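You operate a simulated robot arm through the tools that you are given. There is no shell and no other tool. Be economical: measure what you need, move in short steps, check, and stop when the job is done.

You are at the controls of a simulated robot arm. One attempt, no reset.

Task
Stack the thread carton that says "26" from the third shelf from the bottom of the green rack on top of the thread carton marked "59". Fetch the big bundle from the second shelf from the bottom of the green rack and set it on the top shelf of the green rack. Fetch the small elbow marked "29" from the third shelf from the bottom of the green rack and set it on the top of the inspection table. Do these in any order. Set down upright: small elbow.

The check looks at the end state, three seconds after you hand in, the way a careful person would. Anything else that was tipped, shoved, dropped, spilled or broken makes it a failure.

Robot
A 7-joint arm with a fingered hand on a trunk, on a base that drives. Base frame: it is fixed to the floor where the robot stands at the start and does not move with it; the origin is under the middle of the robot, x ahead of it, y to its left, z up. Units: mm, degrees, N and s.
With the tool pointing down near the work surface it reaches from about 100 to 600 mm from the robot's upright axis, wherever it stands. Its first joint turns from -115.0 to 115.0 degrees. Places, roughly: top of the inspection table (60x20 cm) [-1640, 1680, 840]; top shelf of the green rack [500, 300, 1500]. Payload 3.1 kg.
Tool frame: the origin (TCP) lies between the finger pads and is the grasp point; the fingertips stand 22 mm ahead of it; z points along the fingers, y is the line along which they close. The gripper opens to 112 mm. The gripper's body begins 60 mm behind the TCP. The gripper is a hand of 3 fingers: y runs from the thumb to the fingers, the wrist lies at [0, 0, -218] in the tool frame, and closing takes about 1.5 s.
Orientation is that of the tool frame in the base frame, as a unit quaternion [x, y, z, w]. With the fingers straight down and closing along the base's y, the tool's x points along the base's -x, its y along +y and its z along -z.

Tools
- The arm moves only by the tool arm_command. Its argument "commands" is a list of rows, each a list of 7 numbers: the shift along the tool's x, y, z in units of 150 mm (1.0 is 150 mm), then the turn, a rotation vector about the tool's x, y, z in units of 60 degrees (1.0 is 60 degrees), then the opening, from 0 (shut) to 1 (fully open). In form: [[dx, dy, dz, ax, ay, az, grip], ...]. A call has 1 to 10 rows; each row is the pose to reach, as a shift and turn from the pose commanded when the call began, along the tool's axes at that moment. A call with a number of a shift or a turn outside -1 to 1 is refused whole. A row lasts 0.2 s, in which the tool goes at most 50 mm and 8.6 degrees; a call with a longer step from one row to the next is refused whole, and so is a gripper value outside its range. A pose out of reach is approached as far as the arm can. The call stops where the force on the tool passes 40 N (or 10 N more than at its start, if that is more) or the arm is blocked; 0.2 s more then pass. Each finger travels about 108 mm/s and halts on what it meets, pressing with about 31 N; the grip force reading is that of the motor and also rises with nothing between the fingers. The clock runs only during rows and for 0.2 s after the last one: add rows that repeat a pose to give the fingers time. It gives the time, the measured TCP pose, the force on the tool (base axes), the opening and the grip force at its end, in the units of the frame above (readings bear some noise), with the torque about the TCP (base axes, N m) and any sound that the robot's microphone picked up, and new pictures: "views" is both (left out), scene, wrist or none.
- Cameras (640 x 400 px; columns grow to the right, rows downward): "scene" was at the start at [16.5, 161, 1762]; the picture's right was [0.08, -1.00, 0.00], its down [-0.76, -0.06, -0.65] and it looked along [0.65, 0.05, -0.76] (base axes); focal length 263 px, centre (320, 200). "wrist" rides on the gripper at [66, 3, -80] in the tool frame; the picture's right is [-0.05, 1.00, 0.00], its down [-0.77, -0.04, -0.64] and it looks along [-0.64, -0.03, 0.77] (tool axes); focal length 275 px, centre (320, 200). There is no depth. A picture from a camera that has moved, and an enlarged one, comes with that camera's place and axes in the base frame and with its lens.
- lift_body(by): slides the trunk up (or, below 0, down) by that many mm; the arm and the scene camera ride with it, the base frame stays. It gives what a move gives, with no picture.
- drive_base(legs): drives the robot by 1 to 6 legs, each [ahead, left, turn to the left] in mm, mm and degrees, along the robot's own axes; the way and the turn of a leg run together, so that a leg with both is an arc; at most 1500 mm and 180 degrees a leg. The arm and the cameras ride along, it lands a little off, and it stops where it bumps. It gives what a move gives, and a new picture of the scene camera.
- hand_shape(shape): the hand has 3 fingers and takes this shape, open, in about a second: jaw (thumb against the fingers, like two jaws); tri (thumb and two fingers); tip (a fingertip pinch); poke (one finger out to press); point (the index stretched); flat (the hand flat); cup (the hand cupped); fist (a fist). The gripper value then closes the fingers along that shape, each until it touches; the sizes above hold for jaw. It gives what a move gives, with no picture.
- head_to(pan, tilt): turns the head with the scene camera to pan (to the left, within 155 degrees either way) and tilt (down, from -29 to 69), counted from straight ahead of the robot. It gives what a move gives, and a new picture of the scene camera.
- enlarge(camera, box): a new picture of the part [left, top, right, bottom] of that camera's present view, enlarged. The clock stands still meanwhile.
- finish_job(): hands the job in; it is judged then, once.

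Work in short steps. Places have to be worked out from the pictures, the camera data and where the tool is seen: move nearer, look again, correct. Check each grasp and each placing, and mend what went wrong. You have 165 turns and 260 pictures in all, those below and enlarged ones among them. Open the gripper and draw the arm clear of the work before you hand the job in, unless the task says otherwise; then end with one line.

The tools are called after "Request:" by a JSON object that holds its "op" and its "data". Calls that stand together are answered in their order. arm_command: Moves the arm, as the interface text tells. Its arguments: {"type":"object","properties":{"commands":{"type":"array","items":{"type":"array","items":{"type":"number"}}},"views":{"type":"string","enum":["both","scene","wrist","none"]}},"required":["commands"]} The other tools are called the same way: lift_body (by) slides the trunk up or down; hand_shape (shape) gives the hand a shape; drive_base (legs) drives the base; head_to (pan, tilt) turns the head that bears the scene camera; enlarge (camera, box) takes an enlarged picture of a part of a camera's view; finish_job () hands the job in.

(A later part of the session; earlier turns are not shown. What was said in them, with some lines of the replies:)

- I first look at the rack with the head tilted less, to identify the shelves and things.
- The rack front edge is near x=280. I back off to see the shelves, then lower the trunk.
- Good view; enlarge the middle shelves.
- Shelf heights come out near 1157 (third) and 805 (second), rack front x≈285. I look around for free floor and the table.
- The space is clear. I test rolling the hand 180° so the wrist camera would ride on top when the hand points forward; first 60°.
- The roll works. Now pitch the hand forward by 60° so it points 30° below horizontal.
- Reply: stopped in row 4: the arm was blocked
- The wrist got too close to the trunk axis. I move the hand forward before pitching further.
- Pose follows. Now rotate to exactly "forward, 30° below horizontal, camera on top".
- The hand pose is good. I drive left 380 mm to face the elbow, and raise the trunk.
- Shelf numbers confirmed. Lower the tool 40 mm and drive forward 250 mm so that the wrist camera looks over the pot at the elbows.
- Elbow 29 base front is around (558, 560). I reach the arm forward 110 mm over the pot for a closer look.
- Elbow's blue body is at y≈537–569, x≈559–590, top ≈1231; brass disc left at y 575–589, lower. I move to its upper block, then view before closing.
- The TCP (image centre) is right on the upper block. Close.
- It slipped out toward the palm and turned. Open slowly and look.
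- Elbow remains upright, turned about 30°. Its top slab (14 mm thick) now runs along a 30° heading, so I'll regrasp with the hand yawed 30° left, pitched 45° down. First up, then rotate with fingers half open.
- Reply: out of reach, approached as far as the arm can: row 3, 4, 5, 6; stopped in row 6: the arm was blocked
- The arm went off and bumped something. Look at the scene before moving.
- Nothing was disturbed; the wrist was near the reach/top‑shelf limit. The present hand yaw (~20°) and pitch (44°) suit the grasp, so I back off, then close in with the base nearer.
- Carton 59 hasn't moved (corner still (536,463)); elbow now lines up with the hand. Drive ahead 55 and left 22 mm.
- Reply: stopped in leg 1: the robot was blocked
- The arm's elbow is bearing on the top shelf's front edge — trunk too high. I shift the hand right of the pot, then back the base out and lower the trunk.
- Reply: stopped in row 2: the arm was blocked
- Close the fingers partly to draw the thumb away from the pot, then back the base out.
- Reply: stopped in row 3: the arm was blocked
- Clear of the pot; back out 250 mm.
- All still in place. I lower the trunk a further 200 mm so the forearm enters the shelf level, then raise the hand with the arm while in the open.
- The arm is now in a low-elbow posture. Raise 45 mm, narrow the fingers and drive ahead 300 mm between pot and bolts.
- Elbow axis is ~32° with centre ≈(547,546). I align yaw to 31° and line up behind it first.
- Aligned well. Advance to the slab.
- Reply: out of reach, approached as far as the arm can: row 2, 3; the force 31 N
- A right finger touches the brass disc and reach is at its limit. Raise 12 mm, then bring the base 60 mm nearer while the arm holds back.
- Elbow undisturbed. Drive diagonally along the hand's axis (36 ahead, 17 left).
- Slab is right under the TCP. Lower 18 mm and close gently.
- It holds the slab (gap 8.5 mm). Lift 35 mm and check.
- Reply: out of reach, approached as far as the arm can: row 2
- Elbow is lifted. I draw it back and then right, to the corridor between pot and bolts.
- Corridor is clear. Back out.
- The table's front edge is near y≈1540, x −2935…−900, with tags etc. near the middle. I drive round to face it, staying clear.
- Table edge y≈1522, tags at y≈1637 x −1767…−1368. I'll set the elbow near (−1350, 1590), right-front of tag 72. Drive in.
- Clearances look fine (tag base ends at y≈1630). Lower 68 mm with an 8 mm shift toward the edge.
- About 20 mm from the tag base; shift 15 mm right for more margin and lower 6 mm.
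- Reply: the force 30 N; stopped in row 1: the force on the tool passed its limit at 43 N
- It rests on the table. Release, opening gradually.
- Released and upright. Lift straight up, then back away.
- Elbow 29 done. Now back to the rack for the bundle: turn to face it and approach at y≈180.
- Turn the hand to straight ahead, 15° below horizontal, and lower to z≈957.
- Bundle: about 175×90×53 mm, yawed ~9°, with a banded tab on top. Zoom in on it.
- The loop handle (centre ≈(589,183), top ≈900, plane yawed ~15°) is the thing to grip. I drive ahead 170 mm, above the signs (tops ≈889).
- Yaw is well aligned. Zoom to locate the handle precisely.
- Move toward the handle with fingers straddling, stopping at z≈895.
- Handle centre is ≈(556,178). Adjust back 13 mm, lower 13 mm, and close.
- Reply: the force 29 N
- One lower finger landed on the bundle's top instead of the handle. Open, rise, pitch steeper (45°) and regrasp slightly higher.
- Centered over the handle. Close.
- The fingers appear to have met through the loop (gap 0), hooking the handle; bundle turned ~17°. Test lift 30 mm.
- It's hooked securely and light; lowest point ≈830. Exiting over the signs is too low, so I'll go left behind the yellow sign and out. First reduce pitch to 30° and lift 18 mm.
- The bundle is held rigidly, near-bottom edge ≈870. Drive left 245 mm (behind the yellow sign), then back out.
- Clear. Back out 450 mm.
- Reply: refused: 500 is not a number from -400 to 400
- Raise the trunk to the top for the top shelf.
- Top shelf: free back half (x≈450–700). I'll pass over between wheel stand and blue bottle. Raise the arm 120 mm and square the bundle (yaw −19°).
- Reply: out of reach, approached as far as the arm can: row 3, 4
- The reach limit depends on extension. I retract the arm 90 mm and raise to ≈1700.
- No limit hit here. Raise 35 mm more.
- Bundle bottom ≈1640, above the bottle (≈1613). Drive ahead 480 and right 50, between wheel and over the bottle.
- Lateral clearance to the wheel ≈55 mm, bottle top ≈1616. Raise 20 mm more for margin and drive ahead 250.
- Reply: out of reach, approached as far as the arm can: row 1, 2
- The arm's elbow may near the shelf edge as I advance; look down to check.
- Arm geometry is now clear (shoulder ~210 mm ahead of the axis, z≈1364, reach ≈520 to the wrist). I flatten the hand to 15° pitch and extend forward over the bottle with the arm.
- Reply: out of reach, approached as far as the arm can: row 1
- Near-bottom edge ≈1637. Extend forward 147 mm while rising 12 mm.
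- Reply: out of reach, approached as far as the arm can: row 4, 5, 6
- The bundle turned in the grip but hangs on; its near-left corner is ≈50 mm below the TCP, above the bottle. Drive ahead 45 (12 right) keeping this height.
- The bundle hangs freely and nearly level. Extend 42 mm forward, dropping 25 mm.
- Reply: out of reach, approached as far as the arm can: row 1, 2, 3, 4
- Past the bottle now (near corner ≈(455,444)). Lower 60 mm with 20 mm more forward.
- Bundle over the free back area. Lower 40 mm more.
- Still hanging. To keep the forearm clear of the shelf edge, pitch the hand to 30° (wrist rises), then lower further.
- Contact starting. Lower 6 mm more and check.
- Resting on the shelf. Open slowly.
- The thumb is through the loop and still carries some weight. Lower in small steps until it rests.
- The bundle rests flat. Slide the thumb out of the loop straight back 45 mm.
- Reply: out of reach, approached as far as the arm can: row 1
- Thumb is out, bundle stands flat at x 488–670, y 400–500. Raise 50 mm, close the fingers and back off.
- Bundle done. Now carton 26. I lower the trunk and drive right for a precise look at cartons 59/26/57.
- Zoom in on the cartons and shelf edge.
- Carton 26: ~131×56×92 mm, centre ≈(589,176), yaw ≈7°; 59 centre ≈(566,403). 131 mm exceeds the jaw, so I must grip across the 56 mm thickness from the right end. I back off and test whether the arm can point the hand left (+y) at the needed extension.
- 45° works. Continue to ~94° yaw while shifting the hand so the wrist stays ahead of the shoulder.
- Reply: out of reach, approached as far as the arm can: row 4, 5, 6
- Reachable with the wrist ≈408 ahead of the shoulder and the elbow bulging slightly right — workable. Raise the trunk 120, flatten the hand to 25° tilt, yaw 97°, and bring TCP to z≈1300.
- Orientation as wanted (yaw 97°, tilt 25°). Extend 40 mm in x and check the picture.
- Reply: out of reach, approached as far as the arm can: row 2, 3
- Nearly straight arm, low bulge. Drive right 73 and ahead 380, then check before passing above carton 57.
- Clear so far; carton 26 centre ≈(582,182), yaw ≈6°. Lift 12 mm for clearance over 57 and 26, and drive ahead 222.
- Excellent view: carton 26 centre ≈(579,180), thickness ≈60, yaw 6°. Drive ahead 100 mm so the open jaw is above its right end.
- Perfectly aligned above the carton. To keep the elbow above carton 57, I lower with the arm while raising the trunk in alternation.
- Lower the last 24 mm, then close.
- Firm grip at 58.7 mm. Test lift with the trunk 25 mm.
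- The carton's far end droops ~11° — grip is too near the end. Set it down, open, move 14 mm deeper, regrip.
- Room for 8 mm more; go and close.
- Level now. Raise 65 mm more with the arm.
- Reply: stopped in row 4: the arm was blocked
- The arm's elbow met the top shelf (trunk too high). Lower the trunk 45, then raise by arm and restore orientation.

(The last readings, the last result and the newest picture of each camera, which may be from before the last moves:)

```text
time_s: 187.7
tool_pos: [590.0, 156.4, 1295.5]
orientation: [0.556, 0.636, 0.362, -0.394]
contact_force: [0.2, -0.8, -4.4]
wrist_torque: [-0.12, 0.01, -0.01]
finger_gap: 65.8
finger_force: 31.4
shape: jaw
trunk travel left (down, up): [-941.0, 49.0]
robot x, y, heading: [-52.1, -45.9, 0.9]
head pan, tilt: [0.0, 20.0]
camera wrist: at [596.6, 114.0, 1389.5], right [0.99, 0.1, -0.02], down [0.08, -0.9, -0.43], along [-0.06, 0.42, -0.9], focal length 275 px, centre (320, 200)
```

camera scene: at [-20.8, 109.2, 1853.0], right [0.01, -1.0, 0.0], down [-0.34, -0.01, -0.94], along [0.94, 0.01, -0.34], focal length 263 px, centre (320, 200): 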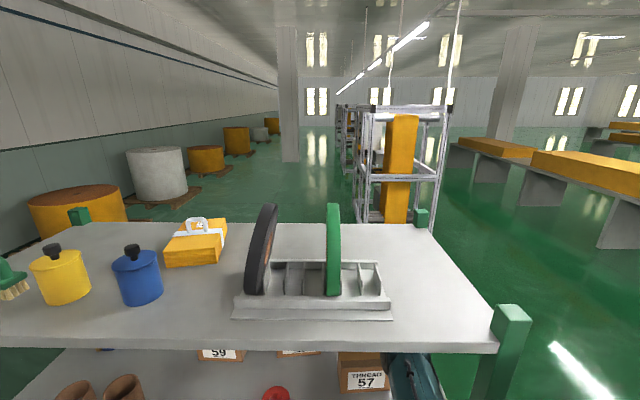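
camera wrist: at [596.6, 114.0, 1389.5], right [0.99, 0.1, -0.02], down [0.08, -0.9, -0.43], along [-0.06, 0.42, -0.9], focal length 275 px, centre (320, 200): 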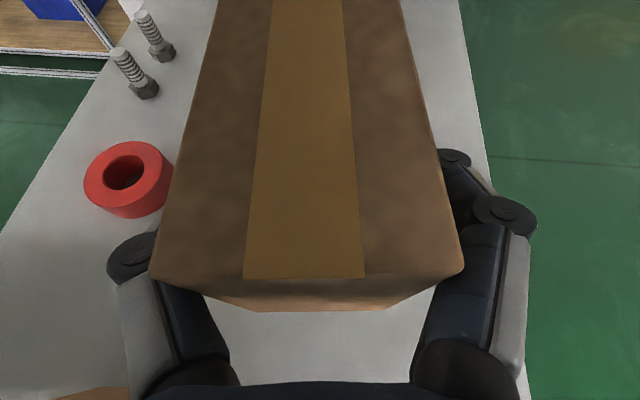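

Bottom ≈1242; need ≈1262+. Trunk −25, arm +48.

Request:
{"op": "lift_body", "data": {"by": -25}}

Request:
{"op": "arm_command", "data": {"commands": [[0.1, 0, -0.045, 0, 0, 0, 0], [0.2, 0, -0.09, 0, 0, 0, 0], [0.29, 0, -0.135, 0, 0, 0, 0], [0.29, 0, -0.135, 0, 0, 0, 0]], "views": "scene"}}

```text
time_s: 188.4
tool_pos: [589.5, 157.6, 1269.0]
orientation: [0.555, 0.636, 0.363, -0.394]
contact_force: [0.8, -0.6, -4.9]
wrist_torque: [-0.13, -0.03, 0.02]
finger_gap: 65.7
finger_force: 31.2
shape: jaw
trunk travel left (down, up): [-916.0, 74.0]
robot x, y, heading: [-53.1, -49.7, 0.6]
head pan, tilt: [0.0, 20.0]
```

```text
time_s: 189.4
tool_pos: [586.0, 157.4, 1316.8]
orientation: [0.555, 0.637, 0.362, -0.394]
contact_force: [0.1, 0.1, -4.3]
wrist_torque: [-0.16, -0.03, -0.01]
finger_gap: 65.3
finger_force: 30.6
shape: jaw
trunk travel left (down, up): [-916.0, 74.0]
robot x, y, heading: [-52.3, -46.3, 0.8]
head pan, tilt: [0.0, 20.0]
camera scene: at [-22.2, 109.1, 1823.0], right [0.01, -1.0, 0.0], down [-0.34, -0.01, -0.94], along [0.94, 0.01, -0.34], focal length 263 px, centre (320, 200)
```

scene: 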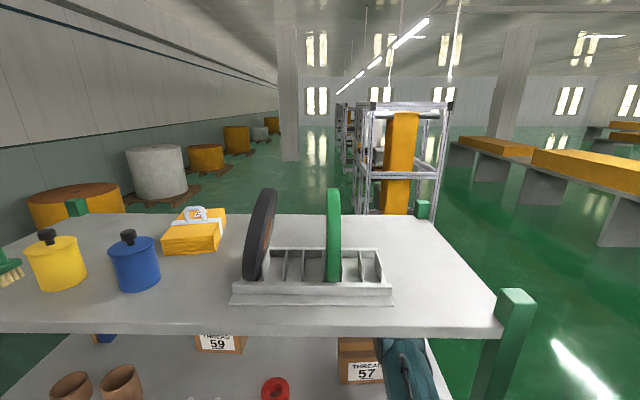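

Bottom ≈1263, 14 mm above carton 59. Drive left 150 first, then check.

Request:
{"op": "drive_base", "data": {"legs": [[-14, 150, 0]]}}

Request:
{"op": "enlarge", "data": {"camera": "wrist", "box": [0, 0, 640, 400]}}

Request:
{"op": "head_to", "data": {"pan": 20, "tilt": 45}}

```text
time_s: 190.7
tool_pos: [571.1, 307.1, 1318.2]
orientation: [0.555, 0.637, 0.361, -0.393]
contact_force: [0.0, -0.9, -4.5]
wrist_torque: [-0.18, 0.01, 0.01]
finger_gap: 65.4
finger_force: 31.0
shape: jaw
trunk travel left (down, up): [-916.0, 74.0]
robot x, y, heading: [-72.1, 104.1, 1.1]
head pan, tilt: [0.0, 20.0]
camera scene: at [-38.2, 257.0, 1823.2], right [0.01, -1.0, 0.0], down [-0.34, 0.0, -0.94], along [0.94, 0.01, -0.34], focal length 263 px, centre (320, 200)
```

scene: 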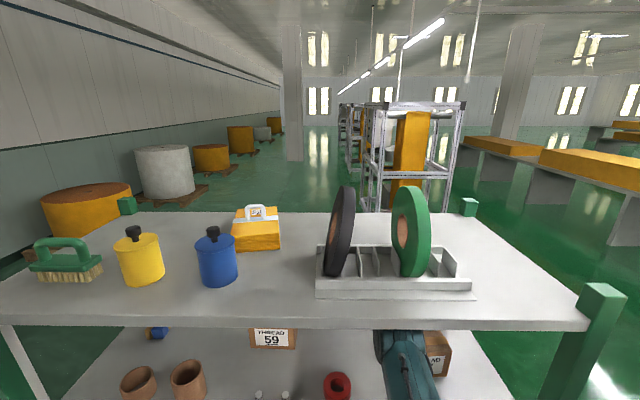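

```text
1.00 times, centred on (320, 200) of wrist (not enlarged: the box is as wide or as high as the picture)
camera zoom: at [577.8, 262.3, 1412.1], right [0.99, 0.1, -0.02], down [0.08, -0.9, -0.43], along [-0.06, 0.42, -0.9], focal length 275 px, centre (320, 200)
```

zoom: 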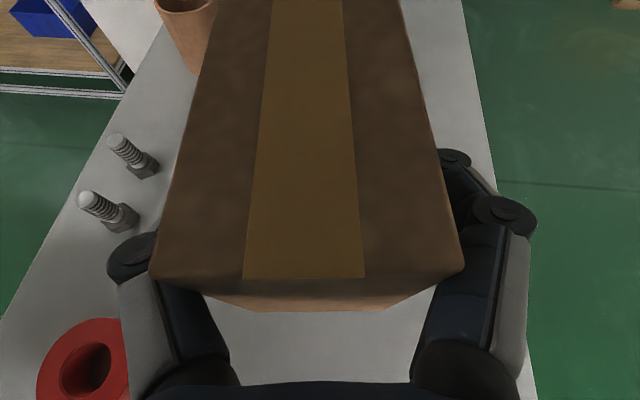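

```text
time_s: 191.6
tool_pos: [569.9, 306.9, 1317.7]
orientation: [0.555, 0.637, 0.361, -0.394]
contact_force: [0.6, 0.6, -4.5]
wrist_torque: [-0.13, 0.0, 0.04]
finger_gap: 65.7
finger_force: 30.9
shape: jaw
trunk travel left (down, up): [-916.0, 74.0]
robot x, y, heading: [-70.2, 104.4, 0.7]
head pan, tilt: [20.0, 45.0]
camera scene: at [-55.5, 285.9, 1784.4], right [0.36, -0.93, 0.0], down [-0.66, -0.25, -0.71], along [0.66, 0.25, -0.71], focal length 263 px, centre (320, 200)
```

scene: 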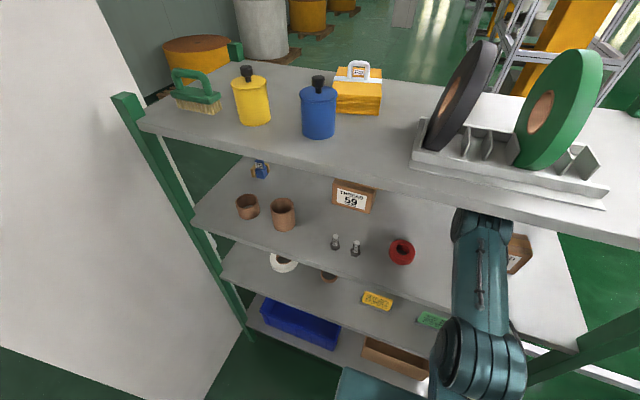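

Left end is passing over 59 with no contact force. Drive the remaining 73 mm left.

Request:
{"op": "drive_base", "data": {"legs": [[0, 73, 0]]}}

Request:
{"op": "enlarge", "data": {"camera": "wrist", "box": [0, 0, 640, 400]}}

Request:
{"op": "enlarge", "data": {"camera": "scene", "box": [280, 150, 520, 300]}}

```text
time_s: 192.7
tool_pos: [570.3, 378.8, 1317.8]
orientation: [0.556, 0.636, 0.362, -0.394]
contact_force: [0.7, 0.1, -4.6]
wrist_torque: [-0.14, -0.04, -0.02]
finger_gap: 65.3
finger_force: 31.1
shape: jaw
trunk travel left (down, up): [-916.0, 74.0]
robot x, y, heading: [-72.0, 178.8, 1.0]
head pan, tilt: [20.0, 45.0]
camera scene: at [-56.6, 357.6, 1784.4], right [0.36, -0.93, 0.0], down [-0.66, -0.25, -0.71], along [0.66, 0.25, -0.71], focal length 263 px, centre (320, 200)
```

scene: 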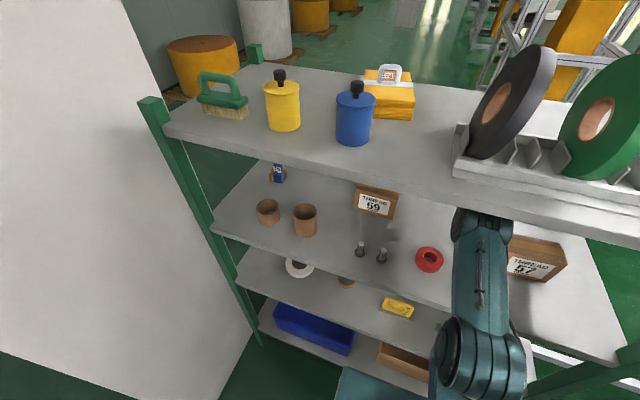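

```text
1.00 times, centred on (320, 200) of wrist (not enlarged: the box is as wide or as high as the picture)
camera zoom: at [576.7, 334.8, 1412.0], right [0.99, 0.1, -0.02], down [0.08, -0.9, -0.43], along [-0.06, 0.42, -0.9], focal length 275 px, centre (320, 200)
```

zoom: 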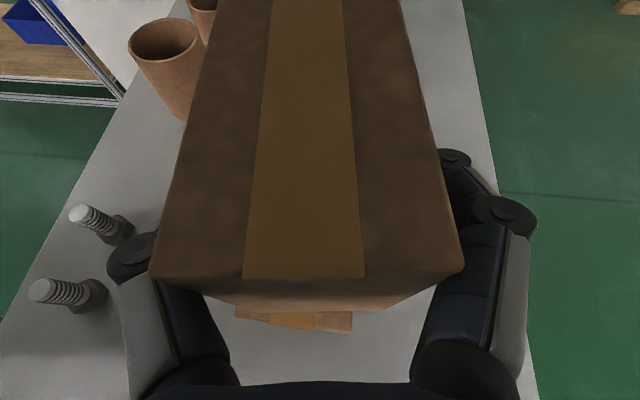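

```text
2.67 times, centred on (400, 225) of scene
camera zoom: at [-56.6, 357.6, 1784.4], right [0.36, -0.93, 0.0], down [-0.66, -0.25, -0.71], along [0.66, 0.25, -0.71], focal length 702 px, centre (107, 133)
```

zoom: 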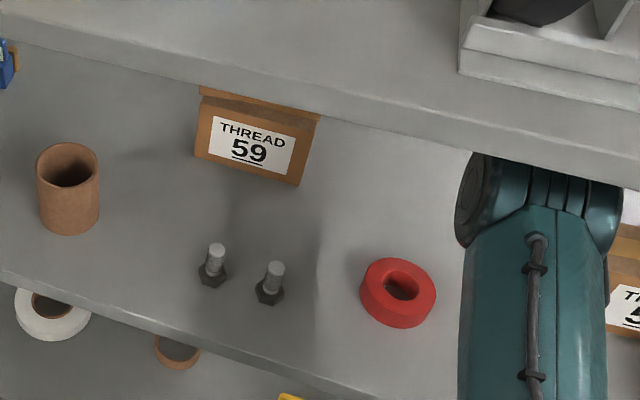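

59's top is seen at x 527–590, right end y≈335; carton 26 hovers at centre ≈(562,408). Shift −4/−7 mm and lower 10 mm.

Request:
{"op": "arm_command", "data": {"commands": [[-0.02, -0.032, -0.036, 0, 0, 0, 0], [-0.079, -0.032, -0.011, 0, 0, 0, 0], [-0.079, -0.032, -0.011, 0, 0, 0, 0]], "views": "none"}}

Request:
{"op": "arm_command", "data": {"commands": [[-0.018, 0, 0.0085, 0, 0, 0, 0]], "views": "wrist"}}

```text
time_s: 193.5
tool_pos: [566.5, 372.6, 1307.7]
orientation: [0.556, 0.637, 0.361, -0.393]
contact_force: [-0.1, -0.6, -4.1]
wrist_torque: [-0.11, -0.04, 0.03]
finger_gap: 65.6
finger_force: 30.6
shape: jaw
trunk travel left (down, up): [-916.0, 74.0]
robot x, y, heading: [-69.3, 175.7, 1.0]
head pan, tilt: [20.0, 45.0]
```

```text
time_s: 193.9
tool_pos: [566.3, 373.4, 1304.6]
orientation: [0.556, 0.636, 0.362, -0.393]
contact_force: [-0.1, -0.1, -3.7]
wrist_torque: [-0.07, -0.02, 0.01]
finger_gap: 65.2
finger_force: 31.0
shape: jaw
trunk travel left (down, up): [-916.0, 74.0]
robot x, y, heading: [-70.1, 175.0, 0.8]
head pan, tilt: [20.0, 45.0]
camera wrist: at [573.0, 329.2, 1398.6], right [0.99, 0.1, -0.02], down [0.08, -0.9, -0.42], along [-0.06, 0.42, -0.91], focal length 275 px, centre (320, 200)
```

wrist: 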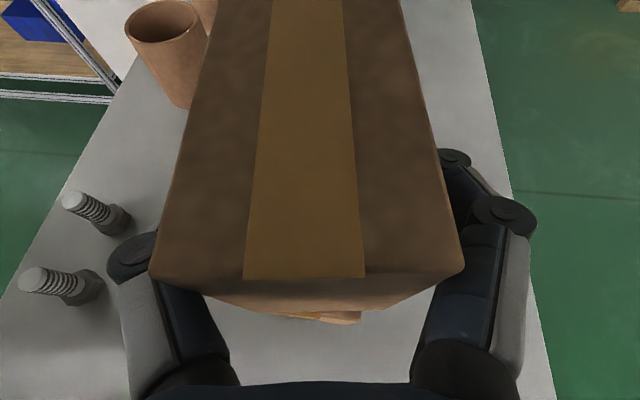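

Force is easing – contact near. Continue 3 mm steps.

Request:
{"op": "arm_command", "data": {"commands": [[-0.018, 0, 0.0085, 0, 0, 0, 0]], "views": "none"}}

Request:
{"op": "arm_command", "data": {"commands": [[-0.018, 0, 0.0085, 0, 0, 0, 0]], "views": "wrist"}}

```text
time_s: 194.3
tool_pos: [565.5, 372.0, 1302.2]
orientation: [0.555, 0.636, 0.363, -0.394]
contact_force: [0.8, -0.7, -0.6]
wrist_torque: [0.17, 0.02, -0.07]
finger_gap: 65.6
finger_force: 30.5
shape: jaw
trunk travel left (down, up): [-916.0, 74.0]
robot x, y, heading: [-69.9, 172.6, 0.8]
head pan, tilt: [20.0, 45.0]
```

```text
time_s: 194.7
tool_pos: [563.9, 372.0, 1300.8]
orientation: [0.554, 0.637, 0.364, -0.394]
contact_force: [2.3, 0.2, 12.0]
wrist_torque: [0.16, 0.28, -0.06]
finger_gap: 65.5
finger_force: 31.3
shape: jaw
trunk travel left (down, up): [-916.0, 74.0]
robot x, y, heading: [-69.5, 176.4, 0.8]
head pan, tilt: [20.0, 45.0]
camera wrist: at [571.0, 327.7, 1395.6], right [0.99, 0.1, -0.02], down [0.08, -0.9, -0.43], along [-0.06, 0.42, -0.9], focal length 275 px, centre (320, 200)
```

wrist: 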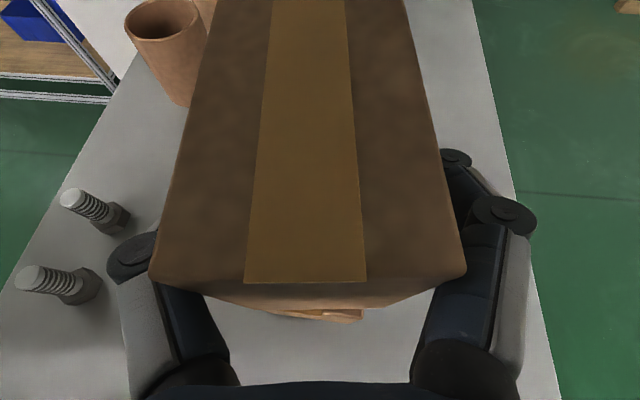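

Seated on 59 (12 N). Relax 2 mm and open slowly.

Request:
{"op": "arm_command", "data": {"commands": [[0.01, 0, -0.005, 0, 0, 0, 0.5], [0.01, 0, -0.005, 0, 0, 0, 0.62], [0.01, 0, -0.005, 0, 0, 0, 0.68], [0.01, 0, -0.005, 0, 0, 0, 0.76], [0.01, 0, -0.005, 0, 0, 0, 0.85], [0.01, 0, -0.005, 0, 0, 0, 0.95], [0.01, 0, -0.005, 0, 0, 0, 1], [0.01, 0, -0.005, 0, 0, 0, 1]], "views": "wrist"}}

```text
time_s: 196.5
tool_pos: [565.8, 371.2, 1299.9]
orientation: [0.556, 0.637, 0.362, -0.394]
contact_force: [0.0, -1.8, -1.5]
wrist_torque: [0.04, 0.08, 0.05]
finger_gap: 111.8
finger_force: 0.1
shape: jaw
trunk travel left (down, up): [-916.0, 74.0]
robot x, y, heading: [-68.9, 176.2, 0.9]
head pan, tilt: [20.0, 45.0]
camera wrist: at [572.2, 327.8, 1394.9], right [0.99, 0.1, -0.02], down [0.08, -0.9, -0.43], along [-0.06, 0.42, -0.9], focal length 275 px, centre (320, 200)
```

wrist: 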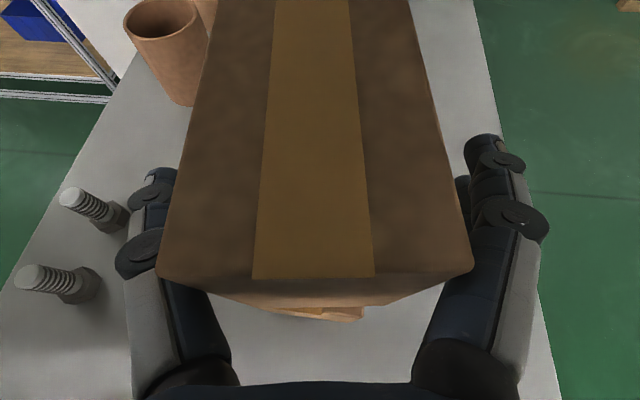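

Released and stable. Withdraw the hand along its axis to the right.

Request:
{"op": "drive_base", "data": {"legs": [[10, -90, 0]]}}

Request:
{"op": "enlarge", "data": {"camera": "wrist", "box": [0, 0, 640, 400]}}

```text
time_s: 197.6
tool_pos: [576.8, 283.5, 1301.5]
orientation: [0.556, 0.637, 0.362, -0.394]
contact_force: [0.4, 0.7, -1.1]
wrist_torque: [-0.04, 0.0, -0.03]
finger_gap: 112.3
finger_force: 0.1
shape: jaw
trunk travel left (down, up): [-916.0, 74.0]
robot x, y, heading: [-59.5, 85.1, 0.7]
head pan, tilt: [20.0, 45.0]
camera scene: at [-46.4, 268.6, 1784.4], right [0.36, -0.93, 0.0], down [-0.66, -0.25, -0.71], along [0.66, 0.25, -0.71], focal length 263 px, centre (320, 200)
```

scene: 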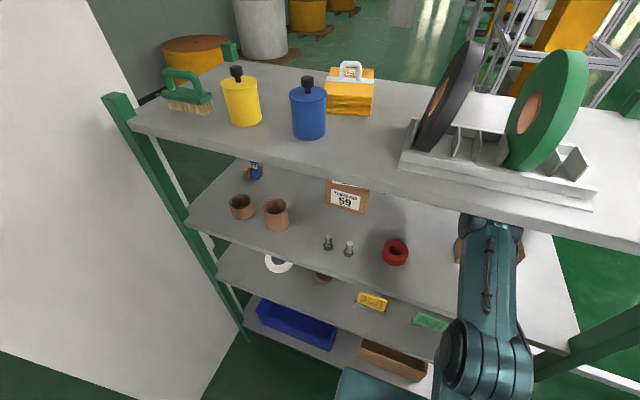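

```text
1.00 times, centred on (320, 200) of wrist (not enlarged: the box is as wide or as high as the picture)
camera zoom: at [583.4, 238.6, 1394.9], right [0.99, 0.1, -0.02], down [0.08, -0.9, -0.43], along [-0.06, 0.42, -0.9], focal length 275 px, centre (320, 200)
```

zoom: 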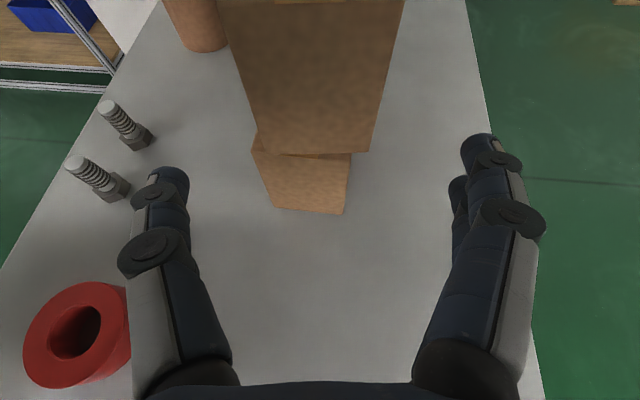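

Stack looks good. Back straight out.

Request:
{"op": "drive_base", "data": {"legs": [[-500, 0, 0]]}}

Request:
{"op": "head_to", "data": {"pan": 0, "tilt": 30}}

Request:
{"op": "enlarge", "data": {"camera": "scene", "box": [160, 150, 400, 300]}}

```text
time_s: 200.5
tool_pos: [79.7, 277.0, 1300.9]
orientation: [0.555, 0.637, 0.362, -0.393]
contact_force: [0.4, 0.6, -0.5]
wrist_torque: [0.0, 0.02, 0.0]
finger_gap: 111.9
finger_force: 0.1
shape: jaw
trunk travel left (down, up): [-916.0, 74.0]
robot x, y, heading: [-557.1, 76.8, 1.0]
head pan, tilt: [20.0, 45.0]
camera scene: at [-543.0, 260.8, 1784.4], right [0.36, -0.93, 0.0], down [-0.66, -0.25, -0.71], along [0.66, 0.25, -0.71], focal length 263 px, centre (320, 200)
```

scene: 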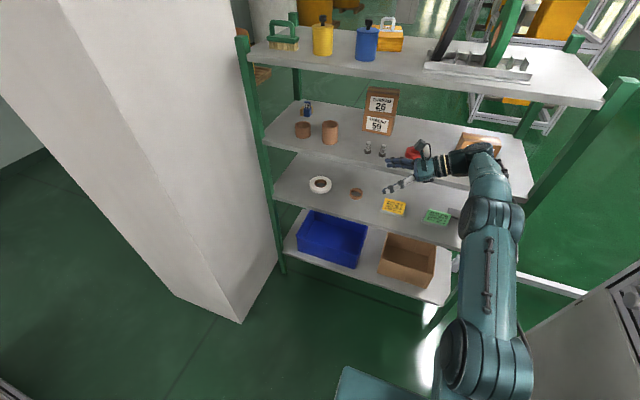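

```text
time_s: 201.3
tool_pos: [80.1, 276.4, 1300.5]
orientation: [0.555, 0.638, 0.361, -0.393]
contact_force: [0.2, -0.2, -1.3]
wrist_torque: [0.0, 0.04, 0.02]
finger_gap: 111.7
finger_force: 0.0
shape: jaw
trunk travel left (down, up): [-916.0, 74.0]
robot x, y, heading: [-560.0, 80.7, 1.0]
head pan, tilt: [0.0, 30.0]
camera scene: at [-528.9, 233.4, 1806.9], right [0.02, -1.0, 0.0], down [-0.5, -0.01, -0.87], along [0.87, 0.02, -0.5], focal length 263 px, centre (320, 200)
```

scene: 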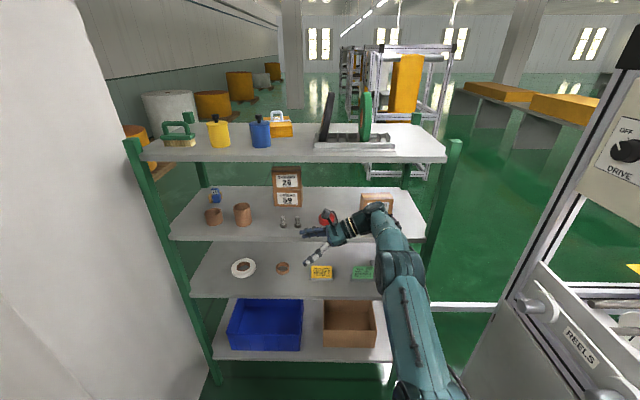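

```text
2.67 times, centred on (280, 225) of scene
camera zoom: at [-528.9, 233.4, 1806.9], right [0.02, -1.0, 0.0], down [-0.5, -0.01, -0.87], along [0.87, 0.02, -0.5], focal length 702 px, centre (427, 133)
```

zoom: 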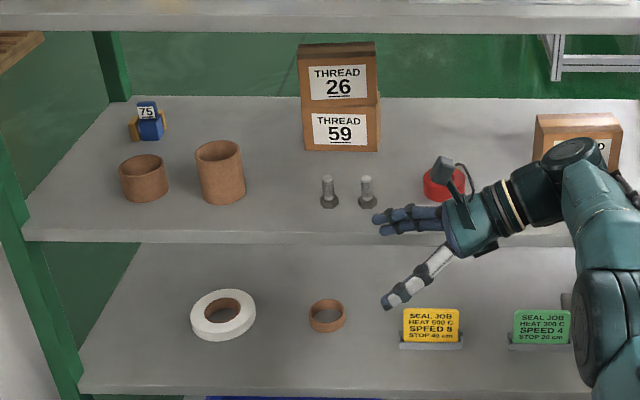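

Carton 26 sits on 59, all else standing. One last check of carton 57 with the arm lowered out of the way.

Request:
{"op": "lift_body", "data": {"by": -300}}

Request:
{"op": "enlarge", "data": {"camera": "scene", "box": [200, 60, 440, 210]}}

```text
time_s: 204.3
tool_pos: [79.2, 276.2, 1000.6]
orientation: [0.555, 0.638, 0.361, -0.394]
contact_force: [-0.8, -0.3, -1.6]
wrist_torque: [-0.01, -0.01, -0.05]
finger_gap: 112.1
finger_force: 0.0
shape: jaw
trunk travel left (down, up): [-616.0, 374.0]
robot x, y, heading: [-556.0, 77.9, 1.1]
head pan, tilt: [0.0, 30.0]
```

```text
2.67 times, centred on (320, 135) of scene
camera zoom: at [-529.0, 233.2, 1507.0], right [0.02, -1.0, 0.0], down [-0.5, -0.01, -0.87], along [0.87, 0.01, -0.5], focal length 702 px, centre (320, 373)
```

zoom: 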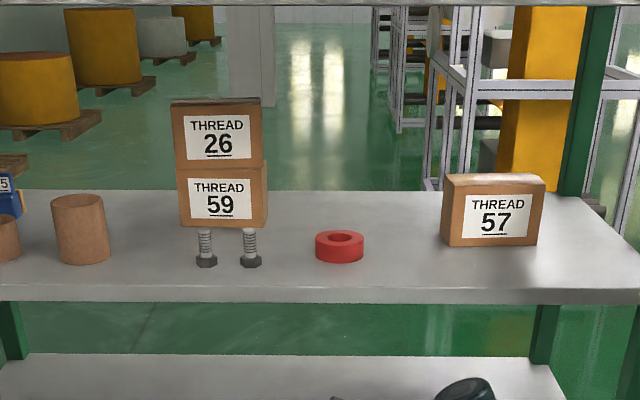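

Everything is in place: 26 is stacked on 59, and 57, the bolts, the ring and the pots are undisturbed. The hand is open and clear, so I hand the job in.

Request:
{"op": "finish_job", "data": {}}

```text
The job is handed in.
```

I finished all three tasks and handed the job in: carton 26 is stacked on carton 59, the big bundle is on the top shelf of the green rack, and elbow 29 stands upright on the inspection table.
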